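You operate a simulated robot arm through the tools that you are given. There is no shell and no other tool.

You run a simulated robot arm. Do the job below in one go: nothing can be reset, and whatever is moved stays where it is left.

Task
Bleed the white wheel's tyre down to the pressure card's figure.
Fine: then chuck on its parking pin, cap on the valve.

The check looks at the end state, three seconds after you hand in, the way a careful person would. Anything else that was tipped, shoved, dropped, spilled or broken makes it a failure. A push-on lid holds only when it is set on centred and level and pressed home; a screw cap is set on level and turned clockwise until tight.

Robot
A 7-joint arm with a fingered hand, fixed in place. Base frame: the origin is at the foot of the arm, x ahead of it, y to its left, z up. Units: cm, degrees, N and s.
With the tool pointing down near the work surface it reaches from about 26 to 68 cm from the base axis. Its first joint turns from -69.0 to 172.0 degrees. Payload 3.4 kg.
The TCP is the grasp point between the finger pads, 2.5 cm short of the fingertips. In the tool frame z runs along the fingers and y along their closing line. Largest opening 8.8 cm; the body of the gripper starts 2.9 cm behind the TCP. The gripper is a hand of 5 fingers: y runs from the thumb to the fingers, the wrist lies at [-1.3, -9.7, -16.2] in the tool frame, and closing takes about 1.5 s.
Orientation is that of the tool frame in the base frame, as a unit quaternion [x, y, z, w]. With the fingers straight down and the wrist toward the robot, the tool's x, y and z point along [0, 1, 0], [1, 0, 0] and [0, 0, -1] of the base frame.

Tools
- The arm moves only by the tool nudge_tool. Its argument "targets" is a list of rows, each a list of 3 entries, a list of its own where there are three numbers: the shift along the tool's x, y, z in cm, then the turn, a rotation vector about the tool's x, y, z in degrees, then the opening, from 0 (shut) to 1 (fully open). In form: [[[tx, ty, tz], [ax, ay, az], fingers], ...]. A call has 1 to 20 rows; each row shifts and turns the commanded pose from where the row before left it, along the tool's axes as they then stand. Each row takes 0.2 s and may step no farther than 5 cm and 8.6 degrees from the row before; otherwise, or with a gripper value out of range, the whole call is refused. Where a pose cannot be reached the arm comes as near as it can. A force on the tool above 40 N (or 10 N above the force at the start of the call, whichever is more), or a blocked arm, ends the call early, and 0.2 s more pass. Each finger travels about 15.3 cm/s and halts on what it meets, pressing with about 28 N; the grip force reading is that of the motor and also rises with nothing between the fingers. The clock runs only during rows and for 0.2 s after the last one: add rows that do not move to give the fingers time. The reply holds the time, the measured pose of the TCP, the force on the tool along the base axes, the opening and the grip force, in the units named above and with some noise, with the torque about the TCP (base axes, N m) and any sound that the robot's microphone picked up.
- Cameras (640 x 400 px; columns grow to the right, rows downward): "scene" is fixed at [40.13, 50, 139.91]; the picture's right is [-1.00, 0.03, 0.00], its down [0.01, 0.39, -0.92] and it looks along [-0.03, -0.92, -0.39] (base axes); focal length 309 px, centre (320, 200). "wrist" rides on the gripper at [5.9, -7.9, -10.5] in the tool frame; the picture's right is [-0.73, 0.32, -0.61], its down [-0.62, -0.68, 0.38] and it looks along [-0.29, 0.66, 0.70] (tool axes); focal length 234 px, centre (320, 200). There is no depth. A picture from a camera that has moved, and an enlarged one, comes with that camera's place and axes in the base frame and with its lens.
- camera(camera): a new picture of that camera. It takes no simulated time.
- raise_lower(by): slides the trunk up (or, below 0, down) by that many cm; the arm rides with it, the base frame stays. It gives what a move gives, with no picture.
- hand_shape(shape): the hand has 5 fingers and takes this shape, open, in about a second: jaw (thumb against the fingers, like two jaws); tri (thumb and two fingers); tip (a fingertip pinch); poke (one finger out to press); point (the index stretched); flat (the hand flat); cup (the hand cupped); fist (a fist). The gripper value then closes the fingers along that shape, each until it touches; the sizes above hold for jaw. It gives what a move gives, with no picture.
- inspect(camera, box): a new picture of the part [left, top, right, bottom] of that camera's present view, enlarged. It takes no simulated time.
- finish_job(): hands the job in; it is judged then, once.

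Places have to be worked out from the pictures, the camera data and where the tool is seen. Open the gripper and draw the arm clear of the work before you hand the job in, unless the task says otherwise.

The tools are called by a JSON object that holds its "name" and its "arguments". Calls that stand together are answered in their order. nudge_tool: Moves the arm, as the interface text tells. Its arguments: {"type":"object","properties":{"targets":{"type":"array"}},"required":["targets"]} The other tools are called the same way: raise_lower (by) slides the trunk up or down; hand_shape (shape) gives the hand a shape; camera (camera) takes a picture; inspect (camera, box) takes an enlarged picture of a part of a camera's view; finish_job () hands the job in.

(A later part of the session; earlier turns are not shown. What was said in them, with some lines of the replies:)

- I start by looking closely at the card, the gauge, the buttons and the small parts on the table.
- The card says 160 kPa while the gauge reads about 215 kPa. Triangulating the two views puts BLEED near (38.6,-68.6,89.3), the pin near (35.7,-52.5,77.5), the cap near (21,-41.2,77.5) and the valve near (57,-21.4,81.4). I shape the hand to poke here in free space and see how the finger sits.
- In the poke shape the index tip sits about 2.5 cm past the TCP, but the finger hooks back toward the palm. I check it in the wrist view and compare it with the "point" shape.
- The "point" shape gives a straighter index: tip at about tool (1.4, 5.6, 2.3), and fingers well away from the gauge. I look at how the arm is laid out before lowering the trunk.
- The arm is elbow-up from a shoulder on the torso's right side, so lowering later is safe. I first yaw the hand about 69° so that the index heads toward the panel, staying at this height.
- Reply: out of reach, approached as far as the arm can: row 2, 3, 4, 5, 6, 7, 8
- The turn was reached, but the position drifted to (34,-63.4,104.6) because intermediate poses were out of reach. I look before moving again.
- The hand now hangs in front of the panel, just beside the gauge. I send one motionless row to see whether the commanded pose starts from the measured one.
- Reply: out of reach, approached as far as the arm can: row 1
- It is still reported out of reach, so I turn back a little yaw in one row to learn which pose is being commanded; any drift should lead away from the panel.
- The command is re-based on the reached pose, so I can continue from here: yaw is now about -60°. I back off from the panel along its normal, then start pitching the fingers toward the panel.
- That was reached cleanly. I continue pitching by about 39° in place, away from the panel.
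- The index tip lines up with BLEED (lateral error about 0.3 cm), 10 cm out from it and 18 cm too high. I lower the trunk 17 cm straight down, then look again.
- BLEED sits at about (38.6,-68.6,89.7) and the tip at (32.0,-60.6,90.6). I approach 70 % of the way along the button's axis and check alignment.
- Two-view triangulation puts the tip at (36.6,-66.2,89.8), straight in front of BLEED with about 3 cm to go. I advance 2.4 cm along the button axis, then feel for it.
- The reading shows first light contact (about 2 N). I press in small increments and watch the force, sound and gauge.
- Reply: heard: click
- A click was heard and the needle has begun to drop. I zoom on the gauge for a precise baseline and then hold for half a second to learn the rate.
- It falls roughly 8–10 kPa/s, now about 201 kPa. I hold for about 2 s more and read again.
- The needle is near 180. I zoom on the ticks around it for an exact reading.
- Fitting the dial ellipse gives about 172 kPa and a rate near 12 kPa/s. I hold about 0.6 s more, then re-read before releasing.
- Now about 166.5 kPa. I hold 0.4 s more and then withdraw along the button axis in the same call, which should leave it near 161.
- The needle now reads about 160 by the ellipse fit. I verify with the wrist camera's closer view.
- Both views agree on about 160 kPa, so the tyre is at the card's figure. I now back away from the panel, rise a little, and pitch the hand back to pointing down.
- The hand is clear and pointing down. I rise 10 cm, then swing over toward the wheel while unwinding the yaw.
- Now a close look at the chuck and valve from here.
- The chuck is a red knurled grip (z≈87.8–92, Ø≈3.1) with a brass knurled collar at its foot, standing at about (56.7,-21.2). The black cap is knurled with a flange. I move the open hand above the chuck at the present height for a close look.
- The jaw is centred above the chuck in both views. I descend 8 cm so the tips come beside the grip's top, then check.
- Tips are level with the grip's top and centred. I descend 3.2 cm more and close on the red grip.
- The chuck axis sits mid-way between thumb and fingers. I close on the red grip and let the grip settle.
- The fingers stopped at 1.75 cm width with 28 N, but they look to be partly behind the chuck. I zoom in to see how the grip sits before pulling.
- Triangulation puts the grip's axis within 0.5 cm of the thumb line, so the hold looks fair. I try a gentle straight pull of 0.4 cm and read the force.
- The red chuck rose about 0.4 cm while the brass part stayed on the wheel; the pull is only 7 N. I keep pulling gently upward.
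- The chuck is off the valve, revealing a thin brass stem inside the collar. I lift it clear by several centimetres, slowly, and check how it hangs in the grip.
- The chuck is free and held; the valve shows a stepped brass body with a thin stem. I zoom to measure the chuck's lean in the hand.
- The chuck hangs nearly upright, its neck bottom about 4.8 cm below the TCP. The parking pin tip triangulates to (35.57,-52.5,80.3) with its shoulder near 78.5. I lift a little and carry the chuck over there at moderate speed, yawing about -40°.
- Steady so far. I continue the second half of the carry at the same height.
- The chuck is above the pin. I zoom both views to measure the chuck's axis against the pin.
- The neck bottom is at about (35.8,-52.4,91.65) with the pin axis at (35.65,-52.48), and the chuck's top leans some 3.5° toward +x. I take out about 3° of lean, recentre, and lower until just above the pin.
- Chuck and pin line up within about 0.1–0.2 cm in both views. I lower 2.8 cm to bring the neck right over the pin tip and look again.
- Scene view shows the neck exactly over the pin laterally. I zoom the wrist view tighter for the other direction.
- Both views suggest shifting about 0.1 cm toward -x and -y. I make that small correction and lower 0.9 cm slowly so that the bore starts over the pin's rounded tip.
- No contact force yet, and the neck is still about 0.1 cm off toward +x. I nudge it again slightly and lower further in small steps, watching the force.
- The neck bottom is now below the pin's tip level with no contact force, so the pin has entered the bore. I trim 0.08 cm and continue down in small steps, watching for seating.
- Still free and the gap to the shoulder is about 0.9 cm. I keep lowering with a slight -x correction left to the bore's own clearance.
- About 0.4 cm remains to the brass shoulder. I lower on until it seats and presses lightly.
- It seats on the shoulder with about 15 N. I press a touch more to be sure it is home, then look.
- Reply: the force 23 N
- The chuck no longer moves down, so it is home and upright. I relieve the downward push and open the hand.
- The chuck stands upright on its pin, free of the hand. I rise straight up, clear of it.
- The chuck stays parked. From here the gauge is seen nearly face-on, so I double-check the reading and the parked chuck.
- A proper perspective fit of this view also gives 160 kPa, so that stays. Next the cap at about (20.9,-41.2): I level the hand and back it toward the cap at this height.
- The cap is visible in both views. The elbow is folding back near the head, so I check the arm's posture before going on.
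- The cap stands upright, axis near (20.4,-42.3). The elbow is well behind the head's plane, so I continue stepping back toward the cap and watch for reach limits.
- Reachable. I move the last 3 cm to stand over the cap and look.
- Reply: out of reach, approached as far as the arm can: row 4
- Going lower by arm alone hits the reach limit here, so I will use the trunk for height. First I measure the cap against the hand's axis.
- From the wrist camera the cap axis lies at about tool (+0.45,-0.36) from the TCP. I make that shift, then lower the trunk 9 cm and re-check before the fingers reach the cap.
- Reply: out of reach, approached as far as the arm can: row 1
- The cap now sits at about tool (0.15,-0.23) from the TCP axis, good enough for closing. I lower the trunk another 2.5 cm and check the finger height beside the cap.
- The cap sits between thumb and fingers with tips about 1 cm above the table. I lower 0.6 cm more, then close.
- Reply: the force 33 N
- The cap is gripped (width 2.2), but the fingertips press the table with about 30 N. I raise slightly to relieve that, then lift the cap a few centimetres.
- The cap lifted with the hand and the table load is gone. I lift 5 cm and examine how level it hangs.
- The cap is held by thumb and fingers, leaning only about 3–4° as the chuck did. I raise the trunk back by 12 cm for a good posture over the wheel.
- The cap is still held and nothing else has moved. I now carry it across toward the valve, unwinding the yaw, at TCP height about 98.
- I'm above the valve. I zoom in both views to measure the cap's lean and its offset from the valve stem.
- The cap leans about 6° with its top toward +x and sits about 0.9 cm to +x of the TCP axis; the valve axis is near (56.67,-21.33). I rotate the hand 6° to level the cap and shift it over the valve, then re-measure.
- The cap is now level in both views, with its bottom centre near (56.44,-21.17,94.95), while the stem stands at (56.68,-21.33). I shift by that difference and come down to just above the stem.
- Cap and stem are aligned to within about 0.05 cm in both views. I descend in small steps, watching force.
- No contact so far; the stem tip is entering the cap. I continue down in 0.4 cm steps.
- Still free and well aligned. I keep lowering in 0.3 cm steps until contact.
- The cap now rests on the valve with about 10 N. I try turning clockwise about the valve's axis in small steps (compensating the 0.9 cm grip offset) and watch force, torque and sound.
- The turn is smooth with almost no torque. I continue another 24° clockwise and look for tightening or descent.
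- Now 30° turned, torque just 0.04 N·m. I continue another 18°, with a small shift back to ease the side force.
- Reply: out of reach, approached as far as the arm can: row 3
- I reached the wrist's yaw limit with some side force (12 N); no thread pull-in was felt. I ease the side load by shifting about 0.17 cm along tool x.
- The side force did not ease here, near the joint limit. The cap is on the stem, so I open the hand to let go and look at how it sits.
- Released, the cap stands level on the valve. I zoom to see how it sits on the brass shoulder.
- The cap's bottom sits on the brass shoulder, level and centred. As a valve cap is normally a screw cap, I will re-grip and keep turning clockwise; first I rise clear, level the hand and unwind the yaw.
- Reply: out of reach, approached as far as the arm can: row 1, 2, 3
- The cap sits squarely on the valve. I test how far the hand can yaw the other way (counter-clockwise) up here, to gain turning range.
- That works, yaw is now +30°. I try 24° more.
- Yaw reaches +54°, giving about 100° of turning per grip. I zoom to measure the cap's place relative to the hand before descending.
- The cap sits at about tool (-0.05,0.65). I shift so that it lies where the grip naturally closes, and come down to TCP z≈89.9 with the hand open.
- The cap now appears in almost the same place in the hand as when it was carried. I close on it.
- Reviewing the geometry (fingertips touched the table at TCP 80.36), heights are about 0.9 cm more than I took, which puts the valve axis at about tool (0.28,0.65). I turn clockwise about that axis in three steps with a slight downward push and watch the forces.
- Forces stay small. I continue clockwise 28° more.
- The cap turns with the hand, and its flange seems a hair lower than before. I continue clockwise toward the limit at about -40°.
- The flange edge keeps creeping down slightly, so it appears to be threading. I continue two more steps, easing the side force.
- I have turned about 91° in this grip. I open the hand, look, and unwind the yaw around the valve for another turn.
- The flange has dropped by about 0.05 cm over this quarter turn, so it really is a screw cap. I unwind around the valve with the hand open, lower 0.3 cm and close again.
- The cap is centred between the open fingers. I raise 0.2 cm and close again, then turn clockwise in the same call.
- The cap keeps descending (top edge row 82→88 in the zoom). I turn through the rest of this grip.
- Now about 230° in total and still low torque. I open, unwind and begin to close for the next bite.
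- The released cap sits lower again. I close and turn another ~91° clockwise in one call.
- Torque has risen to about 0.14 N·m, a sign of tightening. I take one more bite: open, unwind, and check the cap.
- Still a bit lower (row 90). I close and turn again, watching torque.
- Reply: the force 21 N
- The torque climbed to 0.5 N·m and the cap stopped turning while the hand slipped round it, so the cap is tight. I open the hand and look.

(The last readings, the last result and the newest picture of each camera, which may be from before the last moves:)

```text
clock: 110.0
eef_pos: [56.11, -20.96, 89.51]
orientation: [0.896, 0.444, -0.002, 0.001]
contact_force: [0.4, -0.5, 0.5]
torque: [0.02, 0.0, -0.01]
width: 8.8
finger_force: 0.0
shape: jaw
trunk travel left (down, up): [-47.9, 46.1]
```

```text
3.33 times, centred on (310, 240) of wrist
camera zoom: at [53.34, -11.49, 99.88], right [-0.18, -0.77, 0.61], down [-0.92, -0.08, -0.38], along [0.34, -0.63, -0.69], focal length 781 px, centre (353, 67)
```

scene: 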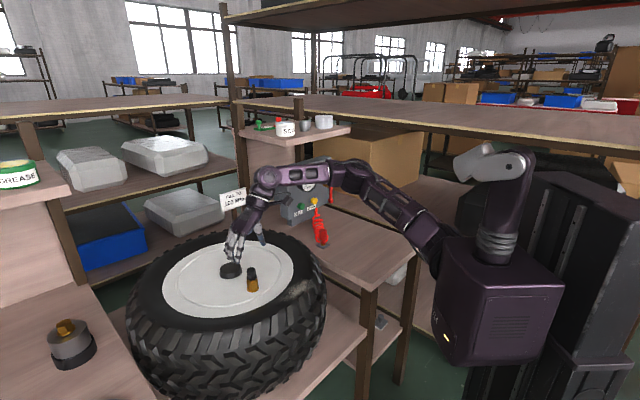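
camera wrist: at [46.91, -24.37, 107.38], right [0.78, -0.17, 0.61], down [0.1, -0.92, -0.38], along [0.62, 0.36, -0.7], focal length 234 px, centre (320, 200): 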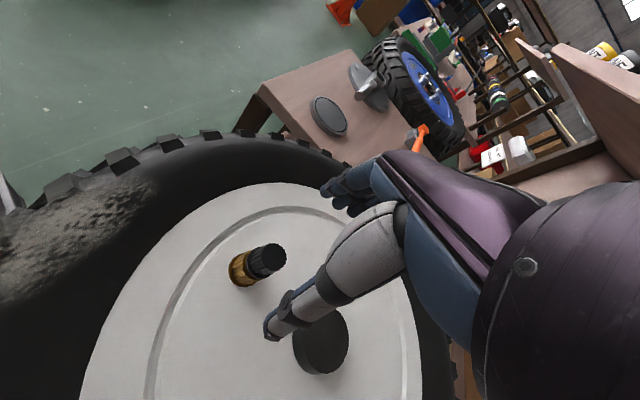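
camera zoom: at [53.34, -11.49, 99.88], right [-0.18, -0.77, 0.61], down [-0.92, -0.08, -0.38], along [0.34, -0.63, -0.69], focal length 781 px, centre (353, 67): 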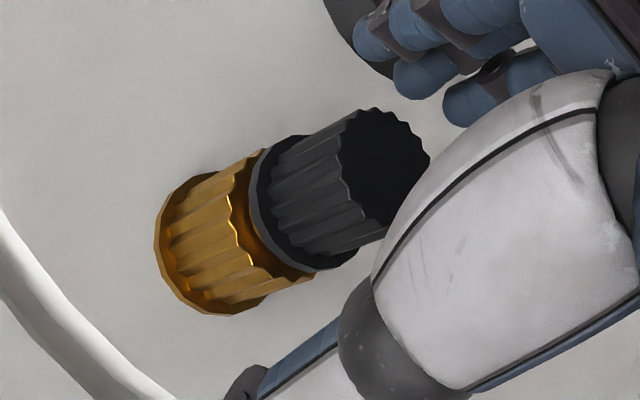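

The cap sits level. To confirm it is really tight and not just binding sideways, I recentre, unwind and take one more short bite.

{"name": "nudge_tool", "arguments": {"targets": [[[-0.2, -0.4, -0.15], [0, 0, 0], 1], [[-0.084, 0.042, 0], [0, 0, -8.3], 1], [[-0.084, 0.042, 0], [0, 0, -8.3], 1], [[-0.084, 0.042, 0], [0, 0, -8.3], 1], [[-0.084, 0.042, 0], [0, 0, -8.3], 1], [[-0.084, 0.042, 0], [0, 0, -8.3], 1], [[-0.084, 0.042, 0], [0, 0, -8.3], 1], [[-0.084, 0.042, 0], [0, 0, -8.3], 1], [[-0.084, 0.042, 0], [0, 0, -8.3], 1], [[-0.084, 0.042, 0], [0, 0, -8.3], 1], [[-0.084, 0.042, 0], [0, 0, -8.3], 1], [[-0.084, 0.042, 0], [0, 0, -8.3], 1], [[0, 0, 0], [0, 0, 0], 1]]}}

{"name": "inspect", "arguments": {"camera": "wrist", "box": [240, 180, 380, 300]}}

{"name": "inspect", "arguments": {"camera": "scene", "box": [240, 262, 265, 287]}}

```text
clock: 112.8
eef_pos: [55.94, -21.64, 89.68]
orientation: [0.308, 0.951, -0.001, -0.001]
contact_force: [0.6, 0.4, -0.4]
torque: [-0.02, -0.01, 0.03]
width: 8.8
finger_force: 0.1
shape: jaw
trunk travel left (down, up): [-47.9, 46.1]
```

```text
3.33 times, centred on (310, 240) of wrist
camera zoom: at [46.59, -24.51, 100.18], right [0.78, -0.16, 0.61], down [0.1, -0.92, -0.38], along [0.62, 0.36, -0.7], focal length 781 px, centre (353, 67)
```

zoom: 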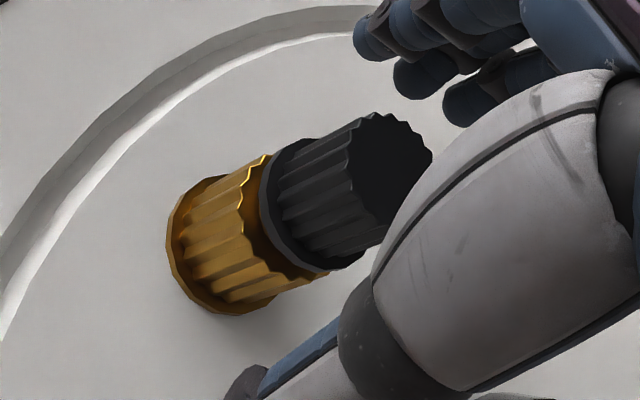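

```text
16.00 times, centred on (252, 274) of scene
camera zoom: at [40.13, 50.0, 139.91], right [-1.0, 0.03, 0.0], down [0.01, 0.39, -0.92], along [-0.03, -0.92, -0.39], focal length 4949 px, centre (1400, -992)
```

zoom: 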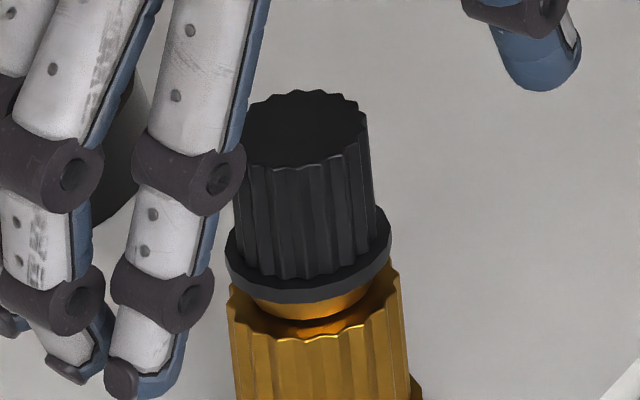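

I shift back to the earlier closing position, close and turn 33° while watching the torque.

{"name": "nudge_tool", "arguments": {"targets": [[[-0.28, 0.13, -0.05], [0, 0, 0], 1], [[0, 0, 0], [0, 0, 0], 0.7], [[0, 0, 0], [0, 0, 0], 0.5], [[0, 0, 0], [0, 0, 0], 0.3], [[0, 0, 0], [0, 0, 0], 0.1], [[0, 0, 0], [0, 0, 0], 0], [[0, 0, 0], [0, 0, 0], 0], [[0, 0, 0], [0, 0, 0], 0], [[0, 0, 0], [0, 0, 0], 0], [[0.089, -0.03, 0.03], [0, 0, 8.3], 0], [[0.089, -0.03, 0.03], [0, 0, 8.3], 0], [[0, 0, 0], [0, 0, 0], 0]]}}

{"name": "inspect", "arguments": {"camera": "scene", "box": [240, 262, 265, 287]}}

{"name": "nudge_tool", "arguments": {"targets": [[[0.089, -0.03, 0.01], [0, 0, 8.3], 0], [[0.089, -0.03, 0.01], [0, 0, 8.3], 0], [[0, 0, 0], [0, 0, 0], 0]]}}

{"name": "inspect", "arguments": {"camera": "scene", "box": [240, 262, 265, 287]}}

```text
clock: 115.4
eef_pos: [56.1, -21.37, 89.58]
orientation: [0.442, 0.897, -0.002, 0.001]
contact_force: [2.7, 4.4, 3.0]
torque: [0.2, -0.13, 0.05]
width: 1.12
finger_force: 28.3
shape: jaw
trunk travel left (down, up): [-47.9, 46.1]
```

```text
16.00 times, centred on (252, 274) of scene
camera zoom: at [40.13, 50.0, 139.91], right [-1.0, 0.03, 0.0], down [0.01, 0.39, -0.92], along [-0.03, -0.92, -0.39], focal length 4949 px, centre (1400, -992)
```

zoom: 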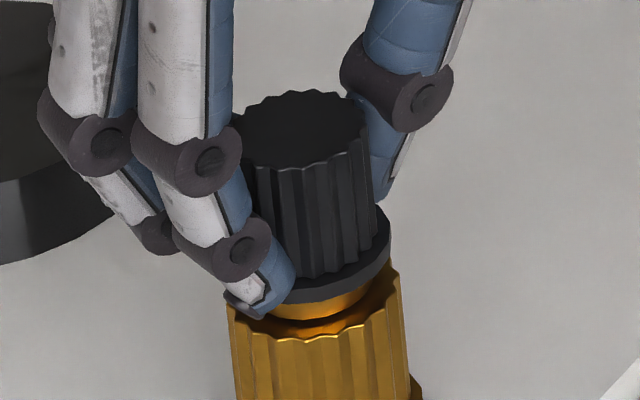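

```text
clock: 116.2
eef_pos: [56.02, -21.31, 89.53]
orientation: [0.568, 0.823, -0.003, -0.001]
contact_force: [4.4, 6.8, 1.5]
torque: [0.26, -0.23, 0.11]
width: 1.11
finger_force: 27.9
shape: jaw
trunk travel left (down, up): [-47.9, 46.1]
```

```text
16.00 times, centred on (252, 274) of scene
camera zoom: at [40.13, 50.0, 139.91], right [-1.0, 0.03, 0.0], down [0.01, 0.39, -0.92], along [-0.03, -0.92, -0.39], focal length 4949 px, centre (1400, -992)
```

zoom: 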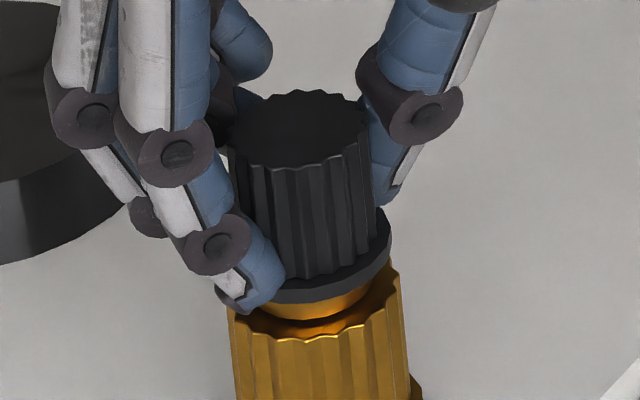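

Torque rises straight with the angle (0.05→0.11 N·m) much sooner than before. I go 25° further to confirm.

{"name": "nudge_tool", "arguments": {"targets": [[[0.089, -0.03, 0.01], [0, 0, 8.3], 0], [[0.089, -0.03, 0.01], [0, 0, 8.3], 0], [[0.089, -0.03, 0.01], [0, 0, 8.3], 0], [[0, 0, 0], [0, 0, 0], 0]]}}

{"name": "inspect", "arguments": {"camera": "scene", "box": [240, 262, 265, 287]}}

{"name": "inspect", "arguments": {"camera": "wrist", "box": [270, 190, 350, 260]}}

```text
clock: 117.2
eef_pos: [56.08, -20.82, 89.53]
orientation: [0.732, 0.681, -0.003, 0.0]
contact_force: [9.9, 14.7, -0.3]
torque: [0.42, -0.38, 0.3]
width: 1.08
finger_force: 27.6
shape: jaw
trunk travel left (down, up): [-47.9, 46.1]
```

```text
16.00 times, centred on (252, 274) of scene
camera zoom: at [40.13, 50.0, 139.91], right [-1.0, 0.03, 0.0], down [0.01, 0.39, -0.92], along [-0.03, -0.92, -0.39], focal length 4949 px, centre (1400, -992)
```

zoom: 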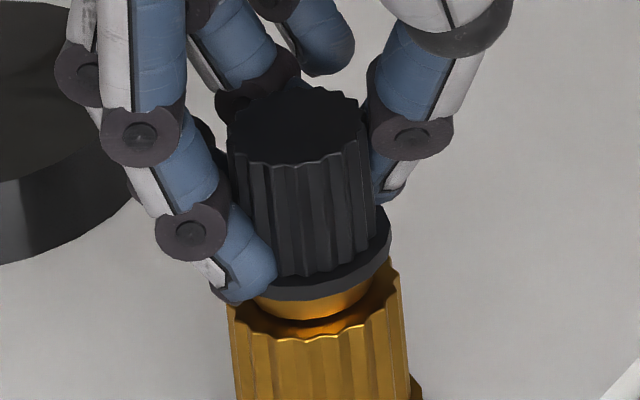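

```text
5.71 times, centred on (310, 225) of wrist
camera zoom: at [48.59, -14.42, 100.04], right [0.27, -0.74, 0.61], down [-0.72, -0.58, -0.38], along [0.63, -0.34, -0.7], focal length 1338 px, centre (377, 57)
```

zoom: 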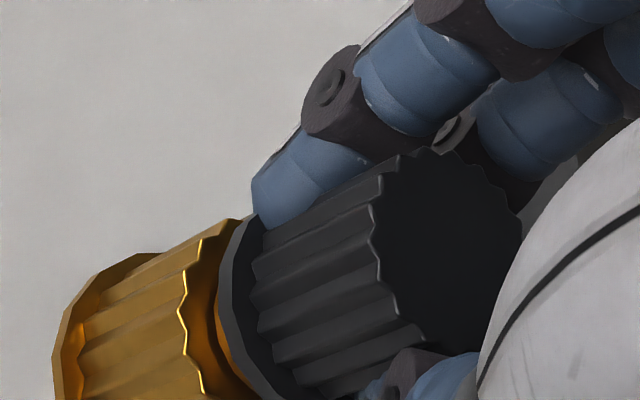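

Torque reached 0.3 N·m after 58° with the cap standing still, so it is tight. I open the hand gently.

{"name": "nudge_tool", "arguments": {"targets": [[[0, 0, 0], [0, 0, 0], 0.1], [[0, 0, 0], [0, 0, 0], 0.2], [[0, 0, 0], [0, 0, 0], 0.4], [[0, 0, 0], [0, 0, 0], 0.7], [[0, 0, 0], [0, 0, 0], 1], [[0, 0, 0], [0, 0, 0], 1], [[0, 0, 0], [0, 0, 0], 1]]}}

{"name": "inspect", "arguments": {"camera": "scene", "box": [240, 262, 265, 287]}}

{"name": "inspect", "arguments": {"camera": "wrist", "box": [240, 180, 380, 300]}}

```text
clock: 118.8
eef_pos: [55.68, -21.07, 89.58]
orientation: [0.732, 0.681, -0.003, 0.0]
contact_force: [-0.5, -0.1, -0.1]
torque: [0.0, 0.03, -0.04]
width: 8.79
finger_force: 0.0
shape: jaw
trunk travel left (down, up): [-47.9, 46.1]
```

```text
16.00 times, centred on (252, 274) of scene
camera zoom: at [40.13, 50.0, 139.91], right [-1.0, 0.03, 0.0], down [0.01, 0.39, -0.92], along [-0.03, -0.92, -0.39], focal length 4949 px, centre (1400, -992)
```

zoom: 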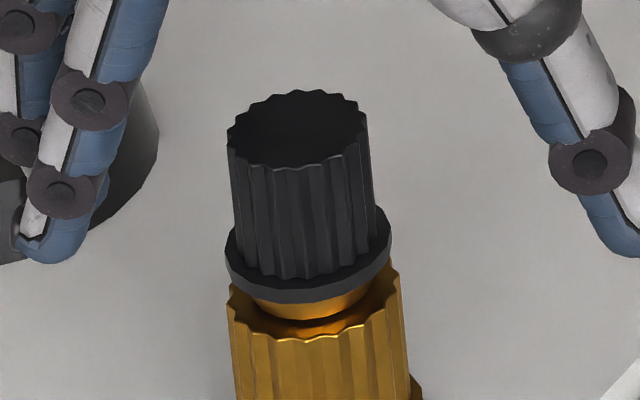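

```text
3.33 times, centred on (310, 240) of wrist
camera zoom: at [48.39, -14.77, 100.06], right [0.27, -0.74, 0.61], down [-0.72, -0.57, -0.38], along [0.63, -0.34, -0.7], focal length 781 px, centre (353, 67)
```

zoom: 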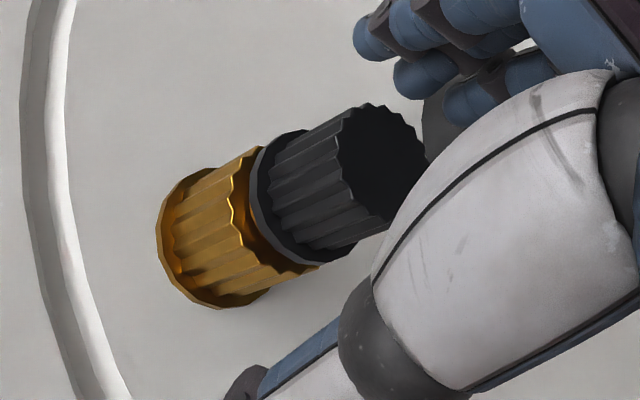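

The cap's height is unchanged from the previous check, so it is fully tight, and it stands level on the valve. I rise straight up and clear of it.

{"name": "nudge_tool", "arguments": {"targets": [[[0, 0, -1.5], [0, 0, 0], 1], [[0, 0, -2.5], [0, 0, 0], 1], [[0, 0, -3], [0, 0, 0], 1], [[0, 0, -3], [0, 0, 0], 1], [[0, 0, -3], [0, 0, 0], 1], [[-1.5, -2.5, 0], [0, 0, 0], 1], [[-1.5, -2.5, 0], [0, 0, 0], 1], [[-1.5, -2.5, 0], [0, 0, 0], 1], [[-1.5, -2.5, 0], [0, 0, 0], 1], [[-1.5, -2.5, 0], [0, 0, 0], 1], [[-1.5, -2.5, 0], [0, 0, 0], 1], [[0, 0, 0], [0, 0, 0], 1]]}}

{"name": "camera", "arguments": {"camera": "scene"}}

{"name": "camera", "arguments": {"camera": "wrist"}}

```text
clock: 121.4
eef_pos: [40.2, -29.27, 102.49]
orientation: [0.732, 0.681, -0.003, 0.001]
contact_force: [0.2, -0.3, -0.1]
torque: [0.0, 0.01, -0.01]
width: 8.79
finger_force: 0.0
shape: jaw
trunk travel left (down, up): [-47.9, 46.1]
```

```text
taken
```

scene: 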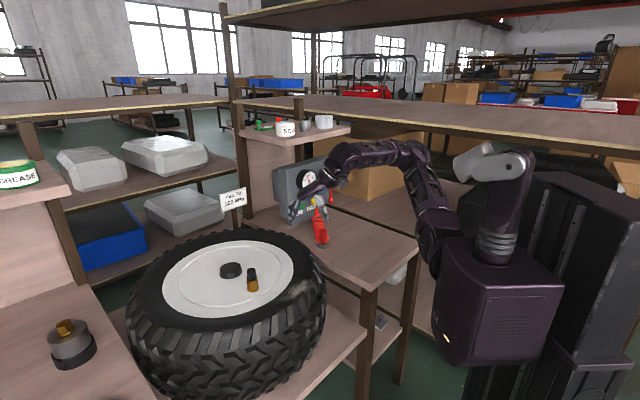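

```text
taken
camera wrist: at [32.91, -22.77, 113.02], right [0.27, -0.74, 0.61], down [-0.73, -0.58, -0.38], along [0.63, -0.34, -0.7], focal length 234 px, centre (320, 200)
```

wrist: 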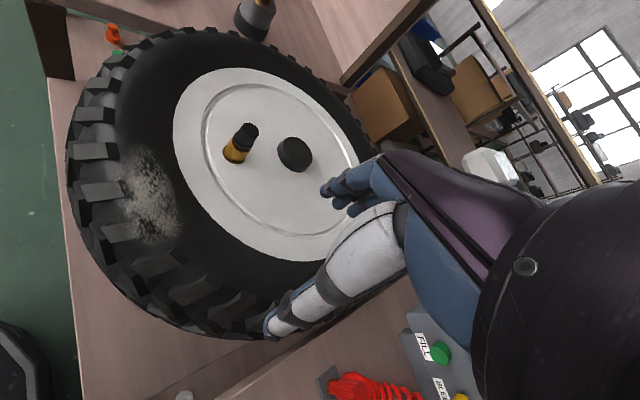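

Everything looks in order. I raise the trunk to clear the arm further and then take final close looks at the cap, chuck and gauge.

{"name": "raise_lower", "arguments": {"by": 17}}

{"name": "inspect", "arguments": {"camera": "scene", "box": [230, 150, 350, 300]}}

{"name": "inspect", "arguments": {"camera": "scene", "box": [298, 172, 320, 186]}}

{"name": "inspect", "arguments": {"camera": "scene", "box": [300, 205, 345, 255]}}

{"name": "inspect", "arguments": {"camera": "scene", "box": [240, 262, 265, 292]}}

```text
clock: 123.3
eef_pos: [40.28, -29.27, 119.59]
orientation: [0.731, 0.682, -0.003, -0.001]
contact_force: [0.4, 0.4, -0.7]
torque: [-0.01, -0.02, 0.01]
width: 8.81
finger_force: 0.0
shape: jaw
trunk travel left (down, up): [-64.9, 29.1]
```

```text
2.67 times, centred on (290, 225) of scene
camera zoom: at [40.13, 50.0, 139.91], right [-1.0, 0.03, 0.0], down [0.01, 0.39, -0.92], along [-0.03, -0.92, -0.39], focal length 825 px, centre (400, 133)
```

zoom: 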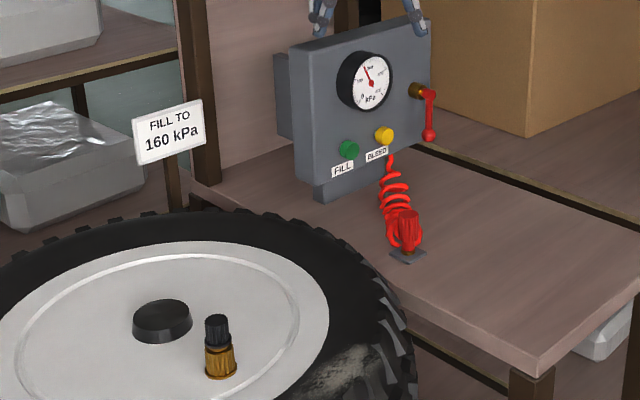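

```text
16.00 times, centred on (309, 179) of scene
camera zoom: at [40.13, 50.0, 139.91], right [-1.0, 0.03, 0.0], down [0.01, 0.39, -0.92], along [-0.03, -0.92, -0.39], focal length 4949 px, centre (496, 536)
```

zoom: 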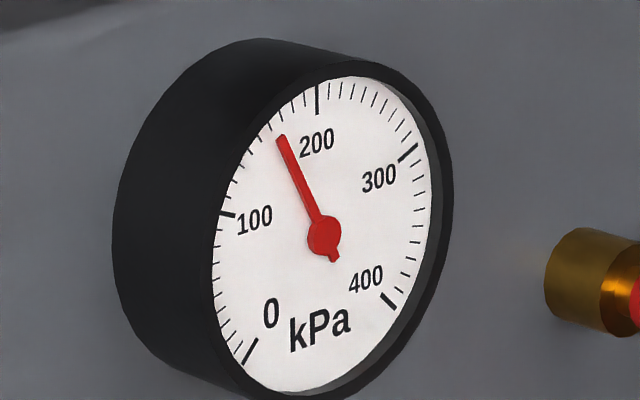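

```text
8.00 times, centred on (322, 230) of scene
camera zoom: at [40.13, 50.0, 139.91], right [-1.0, 0.03, 0.0], down [0.01, 0.39, -0.92], along [-0.03, -0.92, -0.39], focal length 2474 px, centre (300, -40)
```

zoom: 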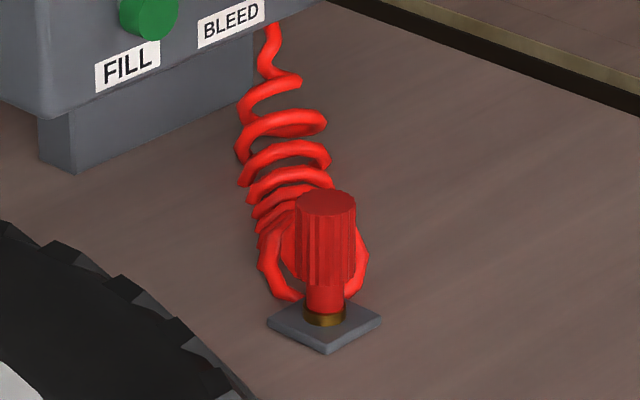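

```text
13.33 times, centred on (252, 277) of scene
camera zoom: at [40.13, 50.0, 139.91], right [-1.0, 0.03, 0.0], down [0.01, 0.39, -0.92], along [-0.03, -0.92, -0.39], focal length 4124 px, centre (1220, -827)
```

zoom: 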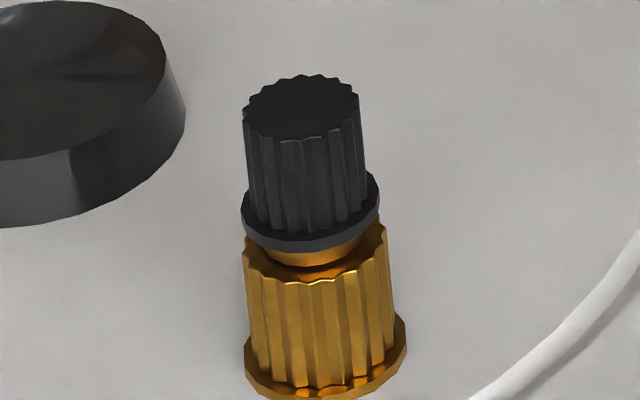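

The gauge reads 160 kPa. The chuck stands upright on its pin, and the cap is level and tight on the valve. The hand is open and the arm is clear, so I hand the job in.

{"name": "finish_job", "arguments": {}}

```text
The job is handed in.
```

The tyre on the white wheel is bled down to 160 kPa, the figure on the card. The chuck is on its parking pin and the cap is screwed onto the valve. I've handed the job in but haven't had the result of the check yet.

- **Pressure:** I held BLEED until the gauge had dropped from about 215 kPa to 160 kPa. It still read 160 in the last picture.
- **Chuck:** I pulled it straight off the valve, set it on the pin and pressed it down until it stopped moving. It stands upright.
- **Cap:** I set it on level and turned it clockwise. It worked down the thread and then stopped, and extra turning only made the fingers slip round it. It sits level.

In the final pictures nothing else looks moved or knocked. When I picked up the cap, the fingertips pressed on the table with about 30 N for about two seconds, but I saw no mark. The hand is open and the arm is clear of the work.
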